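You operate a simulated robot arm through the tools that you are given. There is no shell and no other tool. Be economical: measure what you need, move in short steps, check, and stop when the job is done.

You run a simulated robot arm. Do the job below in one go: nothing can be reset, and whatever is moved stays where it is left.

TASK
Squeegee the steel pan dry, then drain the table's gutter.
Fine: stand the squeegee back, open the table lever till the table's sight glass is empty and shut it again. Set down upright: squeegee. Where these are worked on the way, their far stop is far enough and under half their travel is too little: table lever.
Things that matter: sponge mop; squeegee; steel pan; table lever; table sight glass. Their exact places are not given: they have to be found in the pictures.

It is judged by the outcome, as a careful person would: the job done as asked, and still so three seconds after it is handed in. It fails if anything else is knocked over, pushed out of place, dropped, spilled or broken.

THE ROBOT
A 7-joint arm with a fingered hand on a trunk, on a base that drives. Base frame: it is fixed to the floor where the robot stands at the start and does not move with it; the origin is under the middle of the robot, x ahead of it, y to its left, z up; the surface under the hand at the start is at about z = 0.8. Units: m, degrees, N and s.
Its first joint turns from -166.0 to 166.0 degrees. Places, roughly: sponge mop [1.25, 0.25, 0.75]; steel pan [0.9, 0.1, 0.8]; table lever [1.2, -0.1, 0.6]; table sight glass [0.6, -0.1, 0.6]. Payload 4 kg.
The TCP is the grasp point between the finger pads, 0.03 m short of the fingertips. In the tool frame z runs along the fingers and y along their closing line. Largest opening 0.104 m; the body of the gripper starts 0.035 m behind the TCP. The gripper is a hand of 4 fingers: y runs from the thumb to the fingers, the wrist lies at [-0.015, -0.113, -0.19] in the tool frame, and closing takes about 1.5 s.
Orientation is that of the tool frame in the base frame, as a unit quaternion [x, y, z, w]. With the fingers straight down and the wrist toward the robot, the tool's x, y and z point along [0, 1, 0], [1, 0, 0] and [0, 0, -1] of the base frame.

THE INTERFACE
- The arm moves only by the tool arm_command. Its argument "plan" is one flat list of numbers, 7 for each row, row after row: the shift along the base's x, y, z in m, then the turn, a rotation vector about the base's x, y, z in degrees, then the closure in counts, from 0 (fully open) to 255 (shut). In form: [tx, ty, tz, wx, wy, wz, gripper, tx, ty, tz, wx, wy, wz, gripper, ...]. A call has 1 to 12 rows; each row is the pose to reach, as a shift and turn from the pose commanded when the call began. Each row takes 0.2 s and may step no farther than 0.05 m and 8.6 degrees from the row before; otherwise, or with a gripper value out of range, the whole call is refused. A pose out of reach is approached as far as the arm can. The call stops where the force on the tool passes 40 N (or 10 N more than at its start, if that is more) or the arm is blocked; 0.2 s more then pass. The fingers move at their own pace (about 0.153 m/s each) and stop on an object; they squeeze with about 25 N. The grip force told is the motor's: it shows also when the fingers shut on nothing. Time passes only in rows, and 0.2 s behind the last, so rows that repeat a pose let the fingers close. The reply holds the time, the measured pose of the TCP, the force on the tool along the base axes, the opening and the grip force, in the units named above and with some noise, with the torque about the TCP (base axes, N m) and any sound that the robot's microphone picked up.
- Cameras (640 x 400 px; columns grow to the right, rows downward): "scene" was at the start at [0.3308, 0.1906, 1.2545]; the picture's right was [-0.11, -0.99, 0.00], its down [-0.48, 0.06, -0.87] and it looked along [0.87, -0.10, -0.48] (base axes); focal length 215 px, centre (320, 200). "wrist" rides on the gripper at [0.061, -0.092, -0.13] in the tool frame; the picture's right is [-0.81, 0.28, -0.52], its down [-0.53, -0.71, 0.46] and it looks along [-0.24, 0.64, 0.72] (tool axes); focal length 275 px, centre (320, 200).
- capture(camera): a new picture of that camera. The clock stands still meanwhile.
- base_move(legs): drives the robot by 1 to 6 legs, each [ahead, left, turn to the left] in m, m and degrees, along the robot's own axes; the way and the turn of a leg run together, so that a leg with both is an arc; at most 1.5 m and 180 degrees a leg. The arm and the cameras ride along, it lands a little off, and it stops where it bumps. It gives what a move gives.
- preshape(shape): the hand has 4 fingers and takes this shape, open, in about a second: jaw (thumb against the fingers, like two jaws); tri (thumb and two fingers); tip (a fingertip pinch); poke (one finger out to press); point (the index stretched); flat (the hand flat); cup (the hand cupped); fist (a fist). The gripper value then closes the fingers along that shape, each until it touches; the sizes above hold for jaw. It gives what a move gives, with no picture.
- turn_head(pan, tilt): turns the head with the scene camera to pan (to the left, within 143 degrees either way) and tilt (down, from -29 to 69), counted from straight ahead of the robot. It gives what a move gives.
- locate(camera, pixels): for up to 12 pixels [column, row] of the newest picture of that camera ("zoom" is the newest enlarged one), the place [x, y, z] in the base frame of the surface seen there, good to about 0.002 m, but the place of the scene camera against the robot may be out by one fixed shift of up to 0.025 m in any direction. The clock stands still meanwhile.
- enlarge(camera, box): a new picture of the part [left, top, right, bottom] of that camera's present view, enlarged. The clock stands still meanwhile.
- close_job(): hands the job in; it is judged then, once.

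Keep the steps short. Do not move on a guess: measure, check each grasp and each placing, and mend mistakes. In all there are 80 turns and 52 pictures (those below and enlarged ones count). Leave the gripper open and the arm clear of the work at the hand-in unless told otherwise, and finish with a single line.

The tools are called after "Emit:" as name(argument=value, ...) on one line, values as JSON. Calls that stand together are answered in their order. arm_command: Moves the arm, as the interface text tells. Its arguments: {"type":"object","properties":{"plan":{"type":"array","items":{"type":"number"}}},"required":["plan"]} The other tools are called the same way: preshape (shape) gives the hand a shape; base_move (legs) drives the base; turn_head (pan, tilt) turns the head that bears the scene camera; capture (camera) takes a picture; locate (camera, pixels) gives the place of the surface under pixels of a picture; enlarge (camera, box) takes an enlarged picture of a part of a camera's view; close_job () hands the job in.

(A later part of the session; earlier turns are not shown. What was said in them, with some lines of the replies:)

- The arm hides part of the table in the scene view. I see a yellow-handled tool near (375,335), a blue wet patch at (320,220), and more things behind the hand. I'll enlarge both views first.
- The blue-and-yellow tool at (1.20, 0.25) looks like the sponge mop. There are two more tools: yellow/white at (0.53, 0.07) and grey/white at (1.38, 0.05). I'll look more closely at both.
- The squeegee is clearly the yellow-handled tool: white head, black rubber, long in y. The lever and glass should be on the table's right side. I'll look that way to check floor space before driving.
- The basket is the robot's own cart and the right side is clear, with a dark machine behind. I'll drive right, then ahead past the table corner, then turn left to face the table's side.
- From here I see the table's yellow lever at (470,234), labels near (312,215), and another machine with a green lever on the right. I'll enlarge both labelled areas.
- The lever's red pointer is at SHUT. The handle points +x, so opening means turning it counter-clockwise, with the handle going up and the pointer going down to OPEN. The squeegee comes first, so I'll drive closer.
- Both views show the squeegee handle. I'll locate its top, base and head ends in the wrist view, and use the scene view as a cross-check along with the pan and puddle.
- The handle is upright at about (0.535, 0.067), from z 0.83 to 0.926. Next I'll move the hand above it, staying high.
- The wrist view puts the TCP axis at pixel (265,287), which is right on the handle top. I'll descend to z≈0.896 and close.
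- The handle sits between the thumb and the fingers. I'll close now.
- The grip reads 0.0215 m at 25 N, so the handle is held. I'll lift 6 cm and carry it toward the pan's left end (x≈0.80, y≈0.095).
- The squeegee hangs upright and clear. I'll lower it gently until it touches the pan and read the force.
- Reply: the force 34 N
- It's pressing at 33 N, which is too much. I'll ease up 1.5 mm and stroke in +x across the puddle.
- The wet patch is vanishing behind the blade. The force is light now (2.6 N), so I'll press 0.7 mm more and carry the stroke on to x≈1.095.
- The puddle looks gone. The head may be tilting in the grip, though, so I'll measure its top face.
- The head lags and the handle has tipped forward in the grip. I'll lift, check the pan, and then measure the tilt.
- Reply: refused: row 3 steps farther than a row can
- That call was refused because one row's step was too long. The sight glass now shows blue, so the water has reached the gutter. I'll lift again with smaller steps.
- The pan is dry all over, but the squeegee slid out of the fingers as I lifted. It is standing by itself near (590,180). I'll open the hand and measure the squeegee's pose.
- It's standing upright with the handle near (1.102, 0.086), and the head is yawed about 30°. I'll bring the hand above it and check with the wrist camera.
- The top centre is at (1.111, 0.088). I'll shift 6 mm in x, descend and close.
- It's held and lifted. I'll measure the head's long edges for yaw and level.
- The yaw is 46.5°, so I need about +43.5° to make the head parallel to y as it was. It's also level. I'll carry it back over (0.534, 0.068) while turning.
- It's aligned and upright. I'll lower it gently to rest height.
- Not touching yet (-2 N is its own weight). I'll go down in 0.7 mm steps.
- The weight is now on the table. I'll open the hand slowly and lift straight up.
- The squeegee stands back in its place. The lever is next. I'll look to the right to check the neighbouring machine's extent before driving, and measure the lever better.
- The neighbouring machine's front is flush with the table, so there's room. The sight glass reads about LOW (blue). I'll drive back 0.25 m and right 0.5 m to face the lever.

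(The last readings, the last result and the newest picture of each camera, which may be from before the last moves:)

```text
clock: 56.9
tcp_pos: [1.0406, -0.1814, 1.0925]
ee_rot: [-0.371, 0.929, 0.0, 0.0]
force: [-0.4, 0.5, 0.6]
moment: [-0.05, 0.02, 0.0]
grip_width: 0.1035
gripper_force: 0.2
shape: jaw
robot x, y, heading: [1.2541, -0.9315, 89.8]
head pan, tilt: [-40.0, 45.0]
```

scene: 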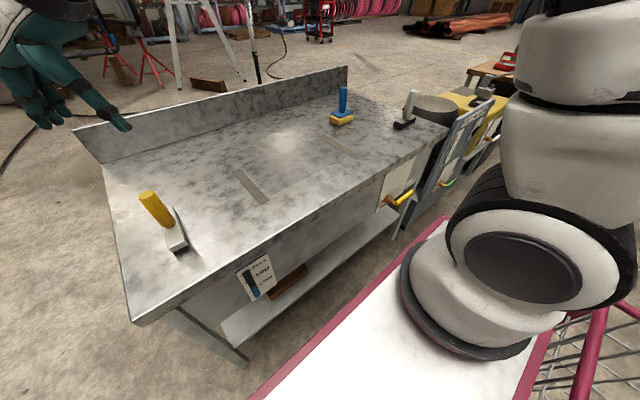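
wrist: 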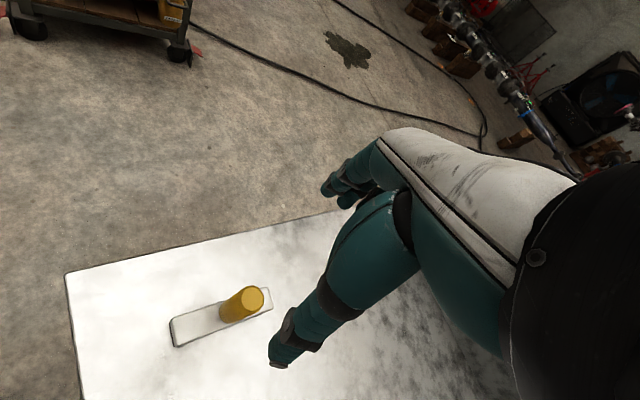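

Next I'll turn the hand's yaw back to straight and bring it in front of the lever, still high and clear of the table.

Emit:
arm_command(plan=[0.02, -0.015, 0, 0, 0, -4, 0, 0.04, -0.03, 0, 0, 0, -8, 0, 0.06, -0.045, 0, 0, 0, -12, 0, 0.08, -0.06, 0, 0, 0, -16, 0, 0.1, -0.075, 0, 0, 0, -20, 0, 0.12, -0.09, 0, 0, 0, -24, 0, 0.14, -0.105, 0, 0, 0, -28, 0, 0.16, -0.12, 0, 0, 0, -32, 0, 0.18, -0.13, 0, 0, 0, -36, 0, 0.2, -0.14, 0, 0, 0, -40, 0, 0.22, -0.14, 0, 0, 0, -43.6, 0])

Emit:
arm_command(plan=[0, 0, -0.02, 8, 0, 0, 0, 0, 0, -0.04, 16, 0, 0, 0, 0, 0, -0.06, 24, 0, 0, 0, 0, 0, -0.08, 32, 0, 0, 0, 0, 0, -0.1, 40, 0, 0, 0, 0, 0, -0.12, 48, 0, 0, 0, 0, 0, -0.14, 56, 0, 0, 0, 0, 0, -0.16, 64, 0, 0, 0, 0, 0, -0.18, 72, 0, 0, 0, 0, 0, -0.2, 80, 0, 0, 0, 0, 0, -0.22, 88, 0, 0, 0])

```text
clock: 59.3
tcp_pos: [1.2586, -0.3228, 1.0919]
ee_rot: [0.001, 1.0, 0.0, 0.0]
force: [-0.6, -0.5, 0.8]
moment: [0.02, 0.03, 0.0]
grip_width: 0.1041
gripper_force: 0.0
shape: jaw
robot x, y, heading: [1.2546, -0.9305, 89.8]
head pan, tilt: [-40.0, 45.0]
```

```text
clock: 60.6
tcp_pos: [1.1672, -0.1955, 1.0621]
ee_rot: [0.056, 0.928, 0.342, -0.138]
force: [-1.3, 0.7, -1.0]
moment: [0.01, 0.01, -0.03]
grip_width: 0.1039
gripper_force: 0.1
shape: jaw
out of reach, approached as far as the arm can: row 1, 2, 3, 4, 5, 6
robot x, y, heading: [1.2509, -0.9284, 89.6]
head pan, tilt: [-40.0, 45.0]
stopped in row 6: the arm was blocked; the commanded pose is now the measured one
```

Pitching up that close to the robot hit a joint limit. I'll reach farther out at a clear height, square the pose up at 45° pitch, then try pitching more.

Emit:
arm_command(plan=[0.02, 0.025, 0, 1.1, -4.3, 0, 0, 0.04, 0.05, 0, 2.2, -8.6, 0, 0, 0.06, 0.075, 0, 3.4, -12.8, 0, 0, 0.08, 0.1, 0, 4.5, -17.1, 0, 0, 0.083, 0.12, 0, 4.5, -17.1, 0, 0, 0.083, 0.12, 0, 4.5, -17.1, 0, 0])

Emit:
arm_command(plan=[0, 0, 0, 7.5, 0, 0, 0, 0, 0, 0, 15, 0, 0, 0, 0, 0, 0, 22.5, 0, 0, 0, 0, 0, 0, 30, 0, 0, 0, 0, 0, 0, 37.5, 0, 0, 0, 0, 0, 0, 43, 0, 0, 0])

```text
clock: 62.0
tcp_pos: [1.2521, -0.0733, 1.0629]
ee_rot: [0.001, 0.923, 0.384, 0.001]
force: [0.1, -0.4, 0.3]
moment: [0.02, 0.0, -0.01]
grip_width: 0.1041
gripper_force: 0.1
shape: jaw
robot x, y, heading: [1.2531, -0.9271, 89.9]
head pan, tilt: [-40.0, 45.0]
```

```text
clock: 63.4
tcp_pos: [1.2508, -0.0758, 1.0627]
ee_rot: [0.001, 0.718, 0.696, 0.002]
force: [-1.0, -0.6, -0.1]
moment: [-0.02, 0.02, 0.01]
grip_width: 0.1037
gripper_force: 0.0
shape: jaw
robot x, y, heading: [1.2574, -0.929, 89.9]
head pan, tilt: [-40.0, 45.0]
```

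At 0.85 m reach the horizontal pose is fine. I'll back the base 0.12 m so the hand clears the table edge, then lower it.

Emit:
base_move(legs=[[-0.13, 0, 0]])

Emit:
arm_command(plan=[0, 0, -0.04, 0, 0, 0, 0, 0, 0, -0.08, 0, 0, 0, 0, 0.005, 0, -0.12, 0, 0, 0, 0, 0.01, 0, -0.16, 0, 0, 0, 0, 0.015, 0, -0.2, 0, 0, 0, 0, 0.02, 0, -0.24, 0, 0, 0, 0, 0.02, 0, -0.28, 0, 0, 0, 0, 0.02, 0, -0.3, 0, 0, 0, 0])

Emit:
turn_head(pan=0, tilt=45)

Emit:
capture(camera="scene")

```text
clock: 64.7
tcp_pos: [1.2516, -0.2041, 1.0634]
ee_rot: [0.001, 0.718, 0.696, 0.002]
force: [0.1, -0.2, 0.3]
moment: [0.04, 0.0, 0.01]
grip_width: 0.104
gripper_force: 0.0
shape: jaw
robot x, y, heading: [1.2534, -1.0568, 89.8]
head pan, tilt: [-40.0, 45.0]
```

```text
clock: 66.5
tcp_pos: [1.2705, -0.1947, 0.8495]
ee_rot: [0.001, 0.719, 0.695, 0.002]
force: [-0.4, 0.3, -0.3]
moment: [0.02, -0.01, -0.03]
grip_width: 0.1039
gripper_force: 0.2
shape: jaw
out of reach, approached as far as the arm can: row 6, 7, 8
robot x, y, heading: [1.2542, -1.0603, 90.0]
head pan, tilt: [-40.0, 45.0]
```

```text
clock: 67.6
tcp_pos: [1.2706, -0.194, 0.8477]
ee_rot: [0.002, 0.719, 0.695, 0.003]
force: [-0.3, -0.7, 0.3]
moment: [-0.03, -0.01, -0.02]
grip_width: 0.104
gripper_force: 0.1
shape: jaw
robot x, y, heading: [1.2588, -1.0551, 89.9]
head pan, tilt: [0.0, 45.0]
```

```text
17 pictures are left
```

scene: 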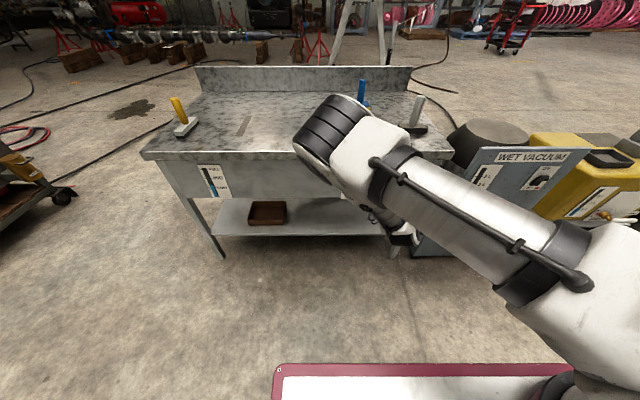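

In this pose the wrist sits below the hand, so it can't get lower than 0.85. Instead I'll use one extended finger as a pin at 45° pitch, which keeps the wrist higher. I'll pitch back to 45° first, then take the poke shape and look at it.

Emit:
arm_command(plan=[0, -0.01, 0.01, -7.4, 0, 0, 0, 0, -0.02, 0.01, -14.8, 0, 0, 0, 0, -0.035, 0.01, -22.2, 0, 0, 0, 0, -0.05, 0.01, -29.6, 0, 0, 0, 0, -0.06, 0.01, -37, 0, 0, 0, 0, -0.07, 0.01, -43, 0, 0, 0, 0, -0.07, 0.01, -43, 0, 0, 0])

Emit:
preshape(shape="poke")

Emit:
capture(camera="wrist")

```text
clock: 69.2
tcp_pos: [1.2699, -0.266, 0.8627]
ee_rot: [0.0, 0.923, 0.384, 0.002]
force: [-0.5, 0.0, -0.9]
moment: [0.0, 0.01, -0.01]
grip_width: 0.1041
gripper_force: 0.0
shape: jaw
robot x, y, heading: [1.2562, -1.057, 89.5]
head pan, tilt: [0.0, 45.0]
```

```text
clock: 70.1
tcp_pos: [1.2713, -0.2671, 0.8631]
ee_rot: [0.0, 0.923, 0.385, 0.002]
force: [-0.5, 0.4, 0.0]
moment: [0.0, 0.0, 0.02]
grip_width: 0.0
gripper_force: 0.1
shape: poke
robot x, y, heading: [1.2568, -1.0568, 89.8]
head pan, tilt: [0.0, 45.0]
```

```text
16 pictures are left
```

wrist: 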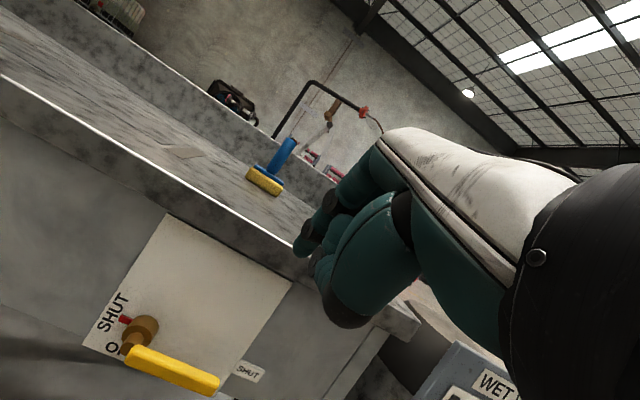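

This is a good view of the lever. I'll locate the lever and the fingertip precisely with the wrist camera.

Emit:
locate(camera="wrist", pixels=[[142, 330], [135, 350], [135, 358], [170, 368], [205, 384], [216, 384], [125, 320], [300, 248], [318, 222], [320, 265], [240, 300], [250, 375]])

Emit:
enlarge(camera="wrist", box=[270, 120, 430, 340])

```text
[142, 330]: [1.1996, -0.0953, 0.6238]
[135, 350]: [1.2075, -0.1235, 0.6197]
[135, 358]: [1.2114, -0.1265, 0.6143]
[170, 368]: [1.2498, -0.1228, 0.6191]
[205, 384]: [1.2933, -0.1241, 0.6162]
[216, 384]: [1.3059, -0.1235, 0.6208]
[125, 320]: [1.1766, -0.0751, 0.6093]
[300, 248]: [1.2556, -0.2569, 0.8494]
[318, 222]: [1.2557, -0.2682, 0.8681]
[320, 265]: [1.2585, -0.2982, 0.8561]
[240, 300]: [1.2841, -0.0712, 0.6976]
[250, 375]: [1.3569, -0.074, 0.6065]
```

```text
1.82 times, centred on (350, 230) of wrist
```

zoom: 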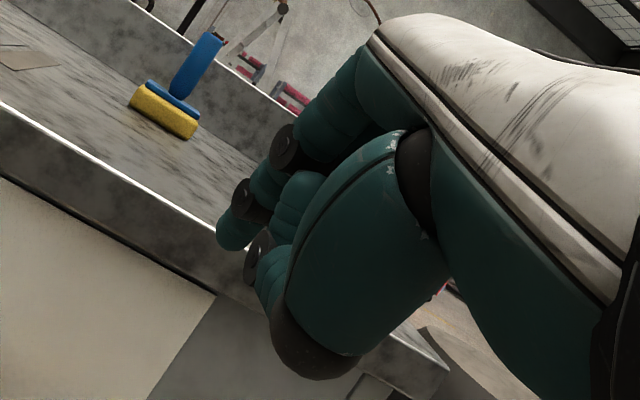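

Lever handle: centre near y −0.119, z 0.612, x 1.21–1.31, and the hub is at x≈1.195. The finger axis is about at the TCP. I'll lower the hand well in front of the lever.

Emit:
arm_command(plan=[0, -0.005, -0.04, 0, 0, 0, 0, 0, -0.01, -0.08, 0, 0, 0, 0, 0, -0.015, -0.12, 0, 0, 0, 0, 0, -0.02, -0.16, 0, 0, 0, 0, 0, -0.025, -0.2, 0, 0, 0, 0, 0, -0.03, -0.24, 0, 0, 0, 0, 0, -0.033, -0.28, 0, 0, 0, 0, 0, -0.033, -0.318, 0, 0, 0, 0, 0, -0.033, -0.318, 0, 0, 0, 0])

```text
clock: 72.1
tcp_pos: [1.2623, -0.2557, 0.7088]
ee_rot: [0.0, 0.923, 0.384, 0.002]
force: [0.5, -0.3, 0.3]
moment: [-0.02, 0.0, 0.0]
grip_width: 0.0002
gripper_force: 0.1
shape: poke
out of reach, approached as far as the arm can: row 4, 5, 6, 7, 8, 9
robot x, y, heading: [1.2537, -1.0568, 89.7]
head pan, tilt: [0.0, 45.0]
```

The arm stopped at z 0.709 and drifted outward, which looks like an inner limit. I'll test whether reaching slightly farther lets it go lower, staying clear of the handle.

Emit:
arm_command(plan=[0, 0.03, 0, 0, 0, 0, 0, 0, 0.05, -0.01, 0, 0, 0, 0, 0, 0.05, -0.03, 0, 0, 0, 0, 0, 0.05, -0.06, 0, 0, 0, 0, 0, 0.05, -0.1, 0, 0, 0, 0, 0, 0.05, -0.1, 0, 0, 0, 0])

```text
clock: 73.5
tcp_pos: [1.257, -0.1859, 0.689]
ee_rot: [0.0, 0.923, 0.384, 0.002]
force: [0.0, 0.3, -0.4]
moment: [0.02, 0.0, 0.03]
grip_width: 0.0
gripper_force: 0.0
shape: poke
out of reach, approached as far as the arm can: row 3, 4, 5, 6
robot x, y, heading: [1.255, -1.0554, 89.9]
head pan, tilt: [0.0, 45.0]
```

Lower isn't possible this way: the wrist can't go below about 0.74 m. If I roll the hand 180° about the finger, the wrist sits above it and the fingertip can get low enough. I'll raise to a clear height and try the roll.

Emit:
arm_command(plan=[0, -0.02, 0.04, 0, 0, 0, 0, 0, -0.03, 0.085, 0, 0, 0, 0, 0, -0.04, 0.13, 0, 0, 0, 0, 0, -0.04, 0.175, 0, 0, 0, 0, 0, -0.04, 0.22, 0, -5.9, 5.9, 0, 0, -0.04, 0.26, 0, -11.8, 11.8, 0, 0, -0.04, 0.28, 0, -17.7, 17.7, 0, 0, -0.04, 0.28, 0, -23.6, 23.6, 0, 0, -0.04, 0.28, 0, -29.5, 29.5, 0, 0, -0.04, 0.28, 0, -35.4, 35.4, 0, 0, -0.04, 0.28, 0, -41.3, 41.3, 0, 0, -0.04, 0.28, 0, -47, 47, 0])

```text
clock: 76.1
tcp_pos: [1.2565, -0.2238, 0.9685]
ee_rot: [-0.507, 0.771, 0.322, 0.212]
force: [0.6, -0.1, -0.6]
moment: [-0.02, -0.01, 0.02]
grip_width: 0.0
gripper_force: 0.2
shape: poke
robot x, y, heading: [1.2559, -1.0579, 89.9]
head pan, tilt: [0.0, 45.0]
```

It has rolled 66° with no trouble. I'll continue.

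Emit:
arm_command(plan=[0, 0, 0, 0, -5.9, 5.9, 0, 0, 0, 0, 0, -11.8, 11.8, 0, 0, 0, 0, 0, -17.7, 17.7, 0, 0, 0, 0, 0, -23.6, 23.6, 0, 0, 0, 0, 0, -29.5, 29.5, 0, 0, 0, 0, 0, -35.4, 35.4, 0, 0, 0, 0, 0, -41.3, 41.3, 0, 0, 0, 0, 0, -47.2, 47.2, 0, 0, 0, 0, 0, -53.1, 53.1, 0, 0, 0, 0, 0, -59, 59, 0, 0, 0, 0, 0, -64.9, 64.9, 0, 0, 0, 0, 0, -70.8, 70.8, 0])

```text
clock: 78.7
tcp_pos: [1.2573, -0.2239, 0.9669]
ee_rot: [0.918, -0.105, -0.047, -0.379]
force: [-0.3, 0.5, 0.4]
moment: [-0.03, -0.01, 0.03]
grip_width: 0.0
gripper_force: 0.1
shape: poke
robot x, y, heading: [1.2569, -1.0594, 89.7]
head pan, tilt: [0.0, 45.0]
```

It's nearly flipped. I'll finish the roll and then descend in front of the lever.

Emit:
arm_command(plan=[0, 0, -0.02, 0, -4.8, 4.8, 0, 0, 0, -0.05, 0, -9.4, 9.4, 0, 0.005, 0, -0.09, 0, -9.4, 9.4, 0, 0.01, 0, -0.13, 0, -9.4, 9.4, 0, 0.015, 0, -0.17, 0, -9.4, 9.4, 0, 0.02, 0, -0.21, 0, -9.4, 9.4, 0, 0.02, 0, -0.25, 0, -9.4, 9.4, 0, 0.02, 0, -0.29, 0, -9.4, 9.4, 0, 0.02, 0, -0.33, 0, -9.4, 9.4, 0, 0.02, 0, -0.37, 0, -9.4, 9.4, 0, 0.02, 0, -0.41, 0, -9.4, 9.4, 0, 0.02, 0, -0.43, 0, -9.4, 9.4, 0])

Emit:
capture(camera="scene")

Emit:
capture(camera="wrist")

```text
clock: 81.3
tcp_pos: [1.2765, -0.2248, 0.5375]
ee_rot: [0.925, 0.0, -0.002, -0.381]
force: [0.2, -0.2, 0.2]
moment: [0.01, -0.02, -0.05]
grip_width: 0.0002
gripper_force: 0.1
shape: poke
robot x, y, heading: [1.2563, -1.0582, 89.9]
head pan, tilt: [0.0, 45.0]
```

```text
14 pictures are left
```

scene: 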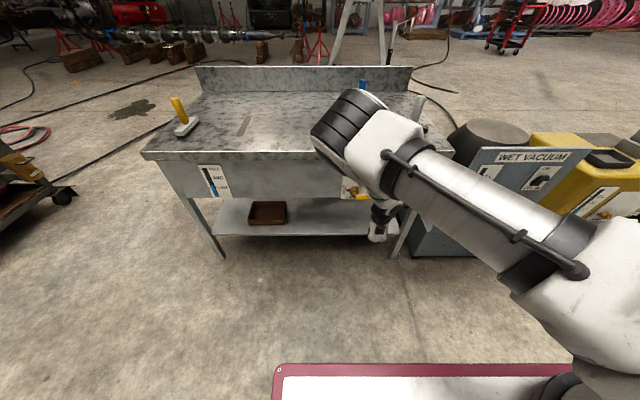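

```text
13 pictures are left
```

wrist: 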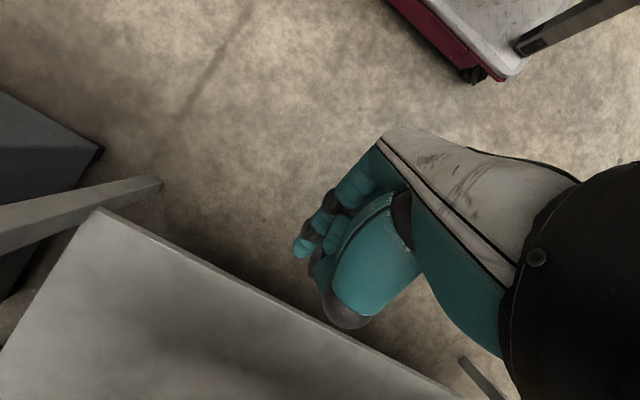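

The hand is now low at z 0.54 with the wrist above. I'll move in under the handle to y≈−0.118 and then rise gently until it touches.

Emit:
arm_command(plan=[0, 0.03, -0.005, 0, 0, 0, 0, 0, 0.06, -0.005, 0, 0, 0, 0, 0, 0.085, -0.005, 0, 0, 0, 0, 0, 0.107, -0.005, 0, 0, 0, 0, 0, 0.107, 0.005, 0, 0, 0, 0, 0, 0.107, 0.015, 0, 0, 0, 0, 0, 0.107, 0.02, 0, 0, 0, 0])

Emit:
enlarge(camera="scene", box=[320, 160, 440, 260])

```text
clock: 82.2
tcp_pos: [1.2784, -0.1437, 0.5447]
ee_rot: [0.928, -0.001, -0.003, -0.373]
force: [-1.5, -15.3, 2.5]
moment: [0.89, -0.05, 0.01]
grip_width: 0.0
gripper_force: 0.1
shape: poke
out of reach, approached as far as the arm can: row 2, 3, 4
robot x, y, heading: [1.2568, -1.0588, 89.8]
head pan, tilt: [0.0, 45.0]
stopped in row 4: the force on the tool passed its limit at 66 N (the readings are from after the stop); the commanded pose is now the measured one
```

```text
4.00 times, centred on (380, 210) of scene
```

zoom: 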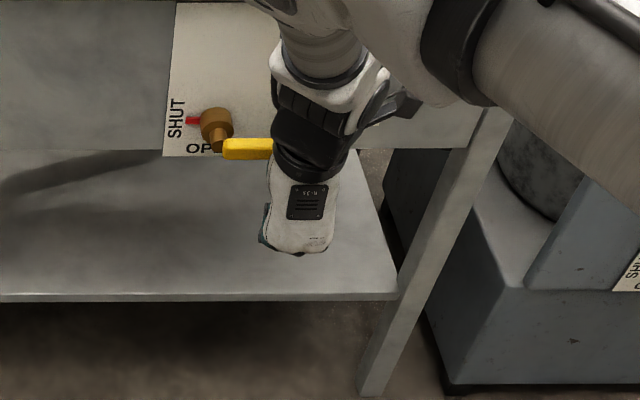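

The palm bulk hit the handle from the front: the front of the hand forms a wall in this pose and there's no hook. Instead I'll use the open jaw in this flipped pose, thumb above and fingers below the handle, so the fingers lift it and the thumb can push it back. I'll retract, pitch to about 25° below horizontal, and reshape.

Emit:
arm_command(plan=[0, -0.03, 0, 0, 0, 0, 0, 0, -0.06, 0, 0, 0, 0, 0, 0, -0.09, 0.01, 0, 0, 0, 0, 0, -0.12, 0.03, 5, 0, 0, 0, 0, -0.14, 0.05, 10, 0, 0, 0, 0, -0.15, 0.06, 15, 0, 0, 0, 0, -0.155, 0.068, 20, 0, 0, 0, 0, -0.155, 0.068, 20, 0, 0, 0])

Emit:
preshape(shape="jaw")

Emit:
base_move(legs=[[0.1, 0, 0]])

Emit:
capture(camera="scene")

```text
clock: 84.0
tcp_pos: [1.2811, -0.296, 0.6146]
ee_rot: [0.848, 0.0, -0.002, -0.53]
force: [0.2, -0.3, 0.5]
moment: [-0.01, 0.0, 0.03]
grip_width: 0.0
gripper_force: 0.1
shape: poke
robot x, y, heading: [1.2543, -1.0608, 89.6]
head pan, tilt: [0.0, 45.0]
```

```text
clock: 84.9
tcp_pos: [1.2812, -0.2966, 0.6148]
ee_rot: [0.848, -0.001, -0.002, -0.53]
force: [0.9, -1.3, -0.2]
moment: [-0.03, 0.04, -0.01]
grip_width: 0.1037
gripper_force: 0.0
shape: jaw
robot x, y, heading: [1.2587, -1.0566, 89.7]
head pan, tilt: [0.0, 45.0]
```

```text
clock: 86.1
tcp_pos: [1.2813, -0.1957, 0.6138]
ee_rot: [0.848, -0.001, -0.002, -0.53]
force: [0.0, 0.7, -0.1]
moment: [0.0, 0.0, -0.01]
grip_width: 0.1038
gripper_force: 0.1
shape: jaw
robot x, y, heading: [1.2557, -0.9593, 89.2]
head pan, tilt: [0.0, 45.0]
```

```text
11 pictures are left
```

scene: 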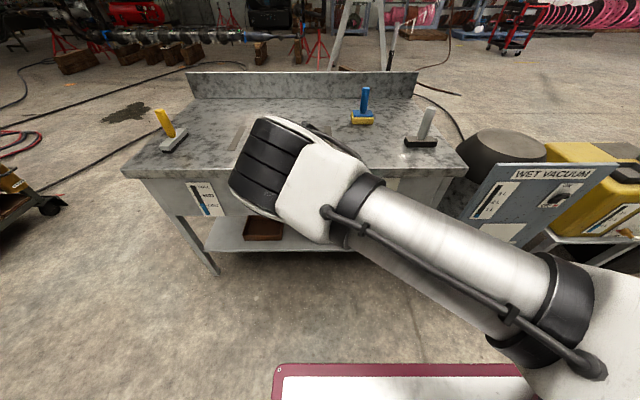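

The handle must sit between the thumb and fingers. I'll flatten the pitch by 12°, close partly to about 0.08 m, and move in slowly to y≈−0.126.

Emit:
arm_command(plan=[0, 0, 0, 6, 0, 0, 60, 0, 0, 0, 12, 0, 0, 60, 0, 0.02, 0, 12, 0, 0, 60, 0, 0.035, 0, 12, 0, 0, 60, 0, 0.05, 0, 12, 0, 0, 60, 0, 0.06, 0, 12, 0, 0, 60, 0, 0.069, 0, 12, 0, 0, 60, 0, 0.069, 0, 12, 0, 0, 60])

Emit:
capture(camera="wrist")

```text
clock: 87.9
tcp_pos: [1.2823, -0.1281, 0.6134]
ee_rot: [0.788, -0.001, -0.003, -0.616]
force: [-0.6, -0.1, 0.3]
moment: [-0.01, 0.0, 0.0]
grip_width: 0.0798
gripper_force: 0.1
shape: jaw
robot x, y, heading: [1.255, -0.9575, 89.7]
head pan, tilt: [0.0, 45.0]
```

```text
10 pictures are left
```

wrist: 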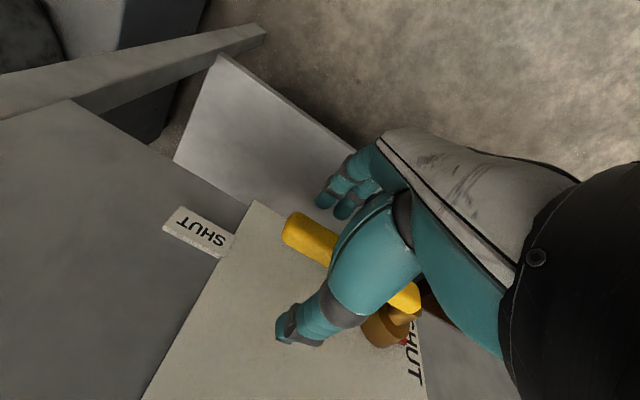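

The handle (yellow) sits between the thumb and the fingers with no contact force. I'll lift along an arc to swing it about 45° up.

Emit:
arm_command(plan=[0, 0, 0.012, 0, 0, 0, 60, 0.003, 0, 0.024, 0, 0, 0, 60, 0.006, 0, 0.034, 0, 0, 0, 60, 0.0085, 0, 0.044, 0, 0, 0, 60, 0.0102, 0, 0.055, 0, 0, 0, 60, 0.0085, 0, 0.064, 0, 0, 0, 60, 0.0067, 0, 0.0726, 0, 0, 0, 60, 0.0067, 0, 0.0726, 0, 0, 0, 60])

Emit:
capture(camera="wrist")

```text
clock: 89.7
tcp_pos: [1.2899, -0.1255, 0.6879]
ee_rot: [0.788, -0.001, -0.002, -0.616]
force: [0.8, 0.0, -2.9]
moment: [-0.02, -0.1, 0.03]
grip_width: 0.0797
gripper_force: 0.2
shape: jaw
robot x, y, heading: [1.2558, -0.9555, 89.6]
head pan, tilt: [0.0, 45.0]
```

```text
9 pictures are left
```

wrist: 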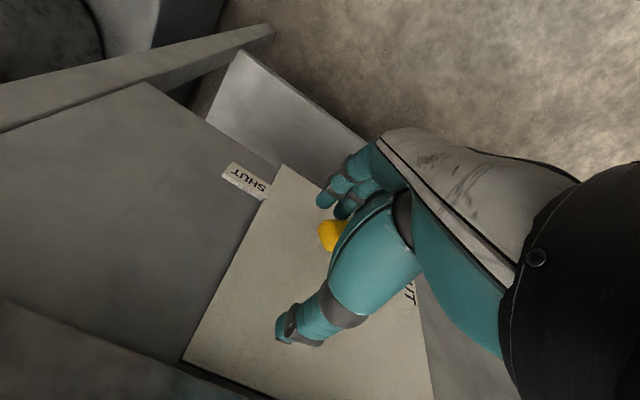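

The lever is moving with only about 3 N. I'll continue the arc toward fully open.

Emit:
arm_command(plan=[-0.004, 0, 0.009, 0, 0, 0, 60, -0.0095, 0, 0.017, 0, 0, 0, 60, -0.016, 0, 0.024, 0, 0, 0, 60, -0.024, 0, 0.031, 0, 0, 0, 60, -0.033, 0, 0.035, 0, 0, 0, 60, -0.043, 0, 0.037, 0, 0, 0, 60, -0.05, 0, 0.037, 0, 0, 0, 60, -0.05, 0, 0.037, 0, 0, 0, 60])

Emit:
capture(camera="wrist")

Emit:
enlarge(camera="scene", box=[160, 160, 420, 260])

```text
clock: 91.5
tcp_pos: [1.2396, -0.1275, 0.7244]
ee_rot: [0.788, -0.001, -0.001, -0.616]
force: [7.9, -1.2, 0.4]
moment: [-0.07, -0.44, 0.0]
grip_width: 0.0797
gripper_force: 0.1
shape: jaw
robot x, y, heading: [1.2537, -0.9586, 89.5]
head pan, tilt: [0.0, 45.0]
```

```text
8 pictures are left
```

wrist: 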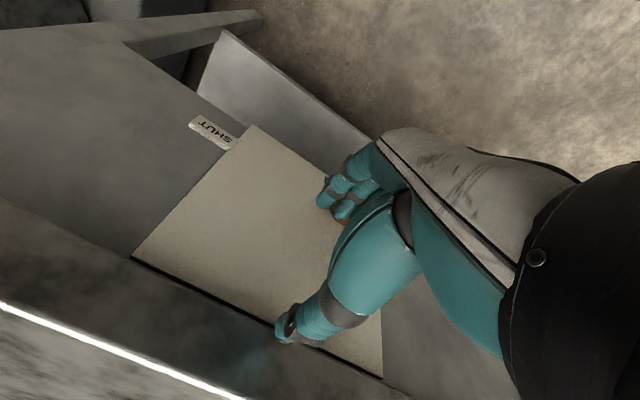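

```text
2.46 times, centred on (290, 210) of scene
```

zoom: 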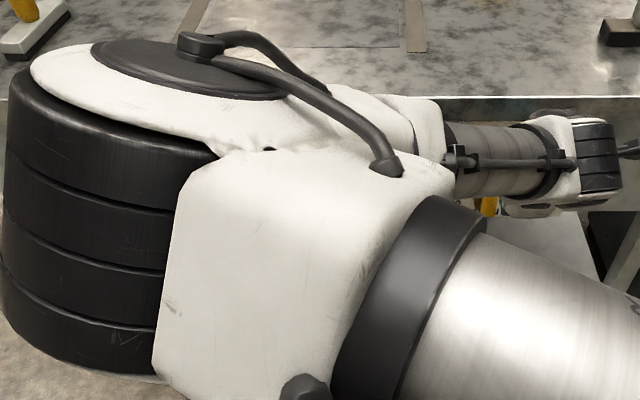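

The handle looks vertical and there's a 7.9 N push against a stop, so it's open. I'll back the hand off right and outward so I can see both the lever and the glass.

Emit:
arm_command(plan=[0.02, 0, 0, 0, 0, 0, 60, 0.025, -0.03, 0, 0, 0, 0, 60, 0.03, -0.06, 0, 0, 0, 0, 60, 0.06, -0.08, 0, 0, 0, 0, 60, 0.1, -0.08, 0, 0, 0, 0, 60, 0.14, -0.08, 0, 0, 0, 0, 60, 0.18, -0.08, 0, 0, 0, 0, 60, 0.2, -0.08, 0, 0, 0, 0, 60, 0.2, -0.08, 0, 0, 0, 0, 60])

Emit:
capture(camera="scene")

```text
clock: 93.5
tcp_pos: [1.4371, -0.2063, 0.7241]
ee_rot: [0.788, -0.001, -0.002, -0.615]
force: [-0.1, 0.1, -0.9]
moment: [0.03, 0.0, 0.01]
grip_width: 0.0798
gripper_force: 0.2
shape: jaw
robot x, y, heading: [1.2575, -0.9561, 89.8]
head pan, tilt: [0.0, 45.0]
```

```text
6 pictures are left
```

scene: 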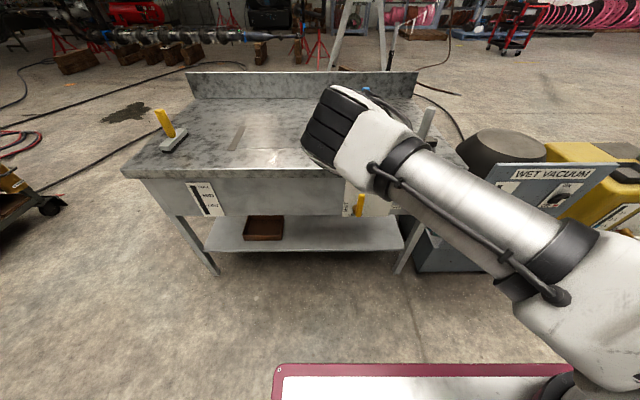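

The lever stands upright (open) and the glass looks dark. I'll make one enlarged picture covering both to confirm.

Emit:
enlarge(camera="scene", box=[180, 160, 390, 260])

Emit:
locate(camera="scene", pixels=[[361, 197], [359, 205], [357, 213]])

```text
3.05 times, centred on (285, 210) of scene
```

zoom: 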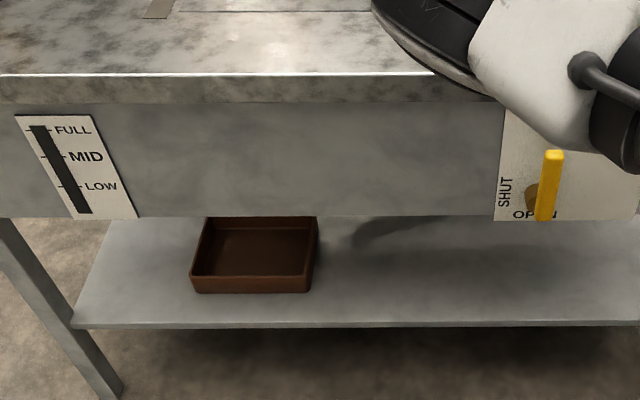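

```text
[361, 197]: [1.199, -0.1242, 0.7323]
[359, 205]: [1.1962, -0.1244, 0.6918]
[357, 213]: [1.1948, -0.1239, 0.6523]
```

The sight glass is empty and the lever is fully open. To shut it I'll close the hand into a blunt block, bring it to the left of the upright handle, then push right and down along the arc.

Emit:
arm_command(plan=[-0.042, 0, 0, 0, 0, 0, 150, -0.084, 0, 0, 0, 0, 0, 255, -0.126, 0, 0, 0, 0, 0, 255, -0.168, 0, 0, 0, 0, 0, 255, -0.21, 0, 0, 0, 0, 0, 255, -0.252, 0, 0, 0, 0, 0, 255, -0.294, 0, 0, 0, 0, 0, 255, -0.337, 0, 0, 0, 0, 0, 255, -0.337, 0.03, -0.003, 0, 0, 0, 255, -0.337, 0.06, -0.007, 0, 0, 0, 255, -0.337, 0.08, -0.007, 0, 0, 0, 255, -0.337, 0.08, -0.007, 0, 0, 0, 255])

Emit:
capture(camera="wrist")

```text
clock: 96.1
tcp_pos: [1.1001, -0.1263, 0.7173]
ee_rot: [0.788, -0.001, -0.002, -0.616]
force: [0.2, 0.6, -0.1]
moment: [0.0, 0.03, -0.03]
grip_width: 0.0
gripper_force: 25.0
shape: jaw
robot x, y, heading: [1.2553, -0.9589, 89.4]
head pan, tilt: [0.0, 45.0]
```

```text
4 pictures are left
```

wrist: 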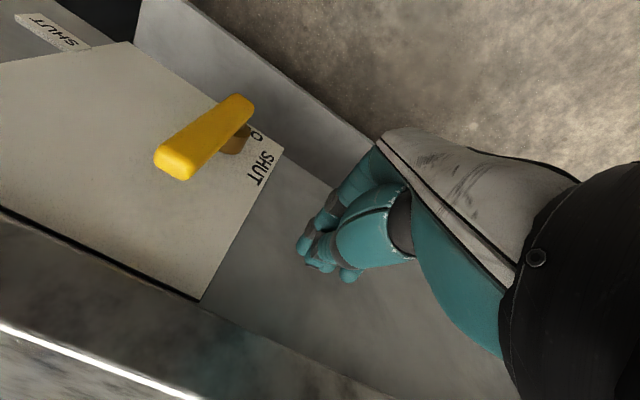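

The hand is clear on the left of the upright handle. I'll check the fingertip depth and height against the handle.

Emit:
locate(camera="wrist", pixels=[[302, 245], [315, 262], [330, 225], [350, 275], [172, 160], [240, 105], [205, 138], [370, 235]])

```text
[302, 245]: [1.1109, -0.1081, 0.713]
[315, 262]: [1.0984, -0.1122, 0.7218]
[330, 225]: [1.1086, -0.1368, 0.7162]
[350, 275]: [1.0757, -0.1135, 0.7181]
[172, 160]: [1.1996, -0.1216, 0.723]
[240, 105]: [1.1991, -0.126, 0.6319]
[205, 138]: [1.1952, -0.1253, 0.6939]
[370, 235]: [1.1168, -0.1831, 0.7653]
```

The fingertips reach y −0.108, so I'll go 12 mm deeper and sweep the arc right and down.

Emit:
arm_command(plan=[0.02, 0.012, -0.002, 0, 0, 0, 255, 0.045, 0.012, -0.006, 0, 0, 0, 255, 0.067, 0.012, -0.008, 0, 0, 0, 255, 0.088, 0.012, -0.013, 0, 0, 0, 255, 0.106, 0.012, -0.022, 0, 0, 0, 255, 0.123, 0.012, -0.032, 0, 0, 0, 255, 0.138, 0.012, -0.046, 0, 0, 0, 255, 0.15, 0.012, -0.062, 0, 0, 0, 255, 0.16, 0.012, -0.075, 0, 0, 0, 255, 0.163, 0.012, -0.083, 0, 0, 0, 255, 0.163, 0.012, -0.083, 0, 0, 0, 255])

```text
clock: 98.2
tcp_pos: [1.2593, -0.1163, 0.6414]
ee_rot: [0.787, -0.001, -0.004, -0.617]
force: [-4.2, -19.5, 28.4]
moment: [-0.67, 0.5, 0.25]
grip_width: 0.0
gripper_force: 25.5
shape: jaw
robot x, y, heading: [1.2581, -0.9558, 89.4]
head pan, tilt: [0.0, 45.0]
stopped in row 10: the force on the tool passed its limit at 46 N (the readings are from after the stop); the commanded pose is now the measured one
```

The push stopped at 46 N near the expected shut height. I'll lift off, back the hand out left, and look at the lever.

Emit:
arm_command(plan=[-0.002, -0.002, 0.015, 0, 0, 0, 255, -0.005, -0.03, 0.03, 0, 0, 0, 255, -0.01, -0.06, 0.05, 0, 0, 0, 255, -0.04, -0.08, 0.07, 0, 0, 0, 255, -0.08, -0.08, 0.076, 0, 0, 0, 255, -0.12, -0.08, 0.076, 0, 0, 0, 255, -0.16, -0.08, 0.076, 0, 0, 0, 255, -0.16, -0.08, 0.076, 0, 0, 0, 255])

Emit:
capture(camera="wrist")

```text
clock: 100.2
tcp_pos: [1.1257, -0.1848, 0.7164]
ee_rot: [0.786, -0.016, 0.013, -0.617]
force: [-0.5, -1.4, -0.3]
moment: [0.02, -0.01, 0.0]
grip_width: 0.0
gripper_force: 25.0
shape: jaw
robot x, y, heading: [1.2543, -0.9563, 89.7]
head pan, tilt: [0.0, 45.0]
stopped in row 8: the arm was blocked; the commanded pose is now the measured one
```

```text
3 pictures are left
```

wrist: 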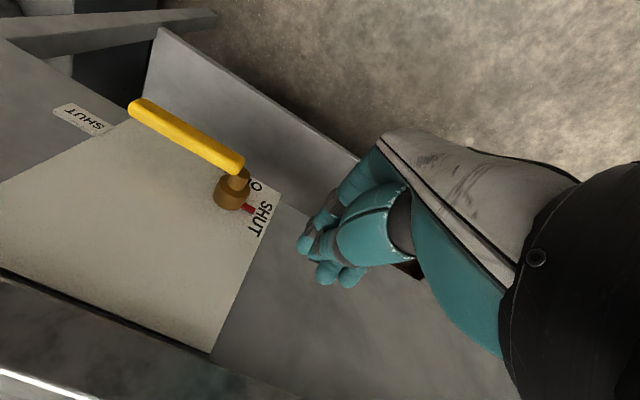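

The red pointer is on SHUT and the handle is horizontal. I'll check its angle by measuring points along it.

Emit:
locate(camera="wrist", pixels=[[138, 106], [160, 122], [185, 136], [210, 152], [235, 168], [230, 195], [248, 209], [252, 210]])

```text
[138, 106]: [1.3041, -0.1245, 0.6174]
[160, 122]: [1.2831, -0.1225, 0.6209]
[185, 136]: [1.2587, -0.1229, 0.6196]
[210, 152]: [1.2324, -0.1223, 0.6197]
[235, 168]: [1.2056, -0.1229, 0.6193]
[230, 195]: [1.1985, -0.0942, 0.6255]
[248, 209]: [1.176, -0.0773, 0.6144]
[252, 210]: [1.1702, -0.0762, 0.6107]
```

The handle is level again (z 0.617–0.621, same as at the start), so the lever is shut. I'll back the base away, open the hand, and take a last look.

Emit:
base_move(legs=[[-0.15, 0, 0]])

Emit:
arm_command(plan=[0, 0, 0, 0, 0, 0, 0, 0, 0, 0, 0, 0, 0, 0, 0, 0, 0, 0, 0, 0, 0, 0, 0, 0, 0, 0, 0, 0, 0, 0, 0, 0, 0, 0, 0, 0, 0, 0, 0, 0])

Emit:
turn_head(pan=10, tilt=35)

Emit:
capture(camera="scene")

```text
clock: 101.5
tcp_pos: [1.1237, -0.3377, 0.7163]
ee_rot: [0.787, -0.017, 0.013, -0.617]
force: [-0.2, -0.2, -0.1]
moment: [0.02, -0.01, 0.0]
grip_width: 0.0
gripper_force: 25.0
shape: jaw
robot x, y, heading: [1.2548, -1.1095, 89.8]
head pan, tilt: [0.0, 45.0]
```

```text
refused: plan must hold 7 numbers for each row
```

```text
clock: 102.3
tcp_pos: [1.1233, -0.3379, 0.7155]
ee_rot: [0.787, -0.015, 0.012, -0.617]
force: [-0.4, -0.3, 0.3]
moment: [0.04, 0.01, 0.02]
grip_width: 0.0
gripper_force: 24.5
shape: jaw
robot x, y, heading: [1.2554, -1.1119, 89.9]
head pan, tilt: [10.0, 35.0]
```

```text
2 pictures are left
```

scene: 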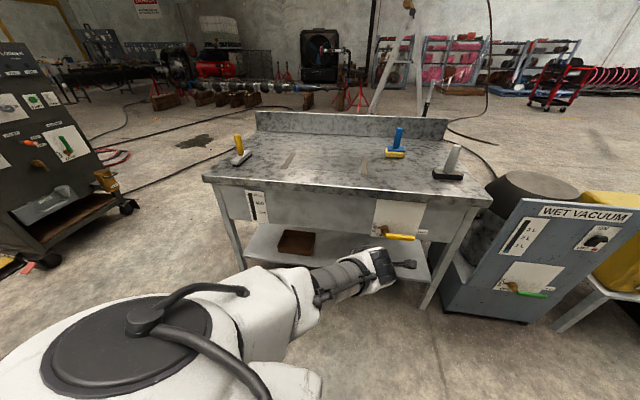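

The squeegee is upright, the pan dry and the lever shut. I'll open the hand (that row was miscounted) and check the glass once more.

Emit:
arm_command(plan=[0, 0, 0, 0, 0, 0, 0, 0, 0, 0, 0, 0, 0, 0, 0, 0, 0, 0, 0, 0, 0, 0, 0, 0, 0, 0, 0, 0, 0, 0, 0, 0, 0, 0, 0])

Emit:
enlarge(camera="scene", box=[210, 120, 450, 270])

```text
clock: 103.5
tcp_pos: [1.1241, -0.3384, 0.7155]
ee_rot: [0.787, -0.015, 0.012, -0.617]
force: [0.4, 0.1, -0.2]
moment: [0.01, -0.01, 0.04]
grip_width: 0.1035
gripper_force: 0.0
shape: jaw
robot x, y, heading: [1.2518, -1.1096, 89.8]
head pan, tilt: [10.0, 35.0]
```

```text
2.67 times, centred on (330, 195) of scene
```

zoom: 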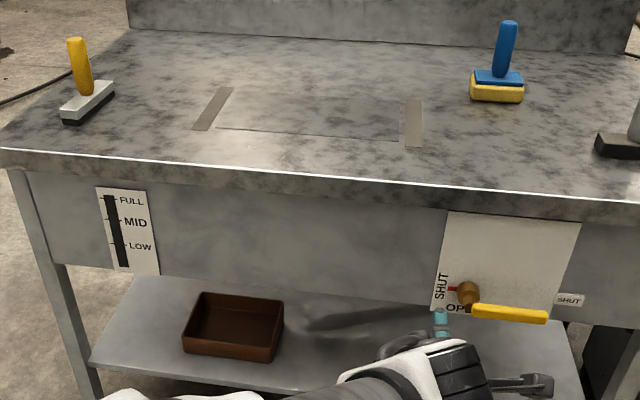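

The pan is dry, the squeegee stands in its place, the glass is empty, the lever is shut, and the hand is open and clear. I'm handing in.

Emit:
close_job()

```text
The job is handed in.
```

The pan is dry, the squeegee stands upright back in its place, the sight glass is empty and the table lever is shut; on the way, the squeegee slipped from the grip once but stayed upright, and the hand bumped the lever once.
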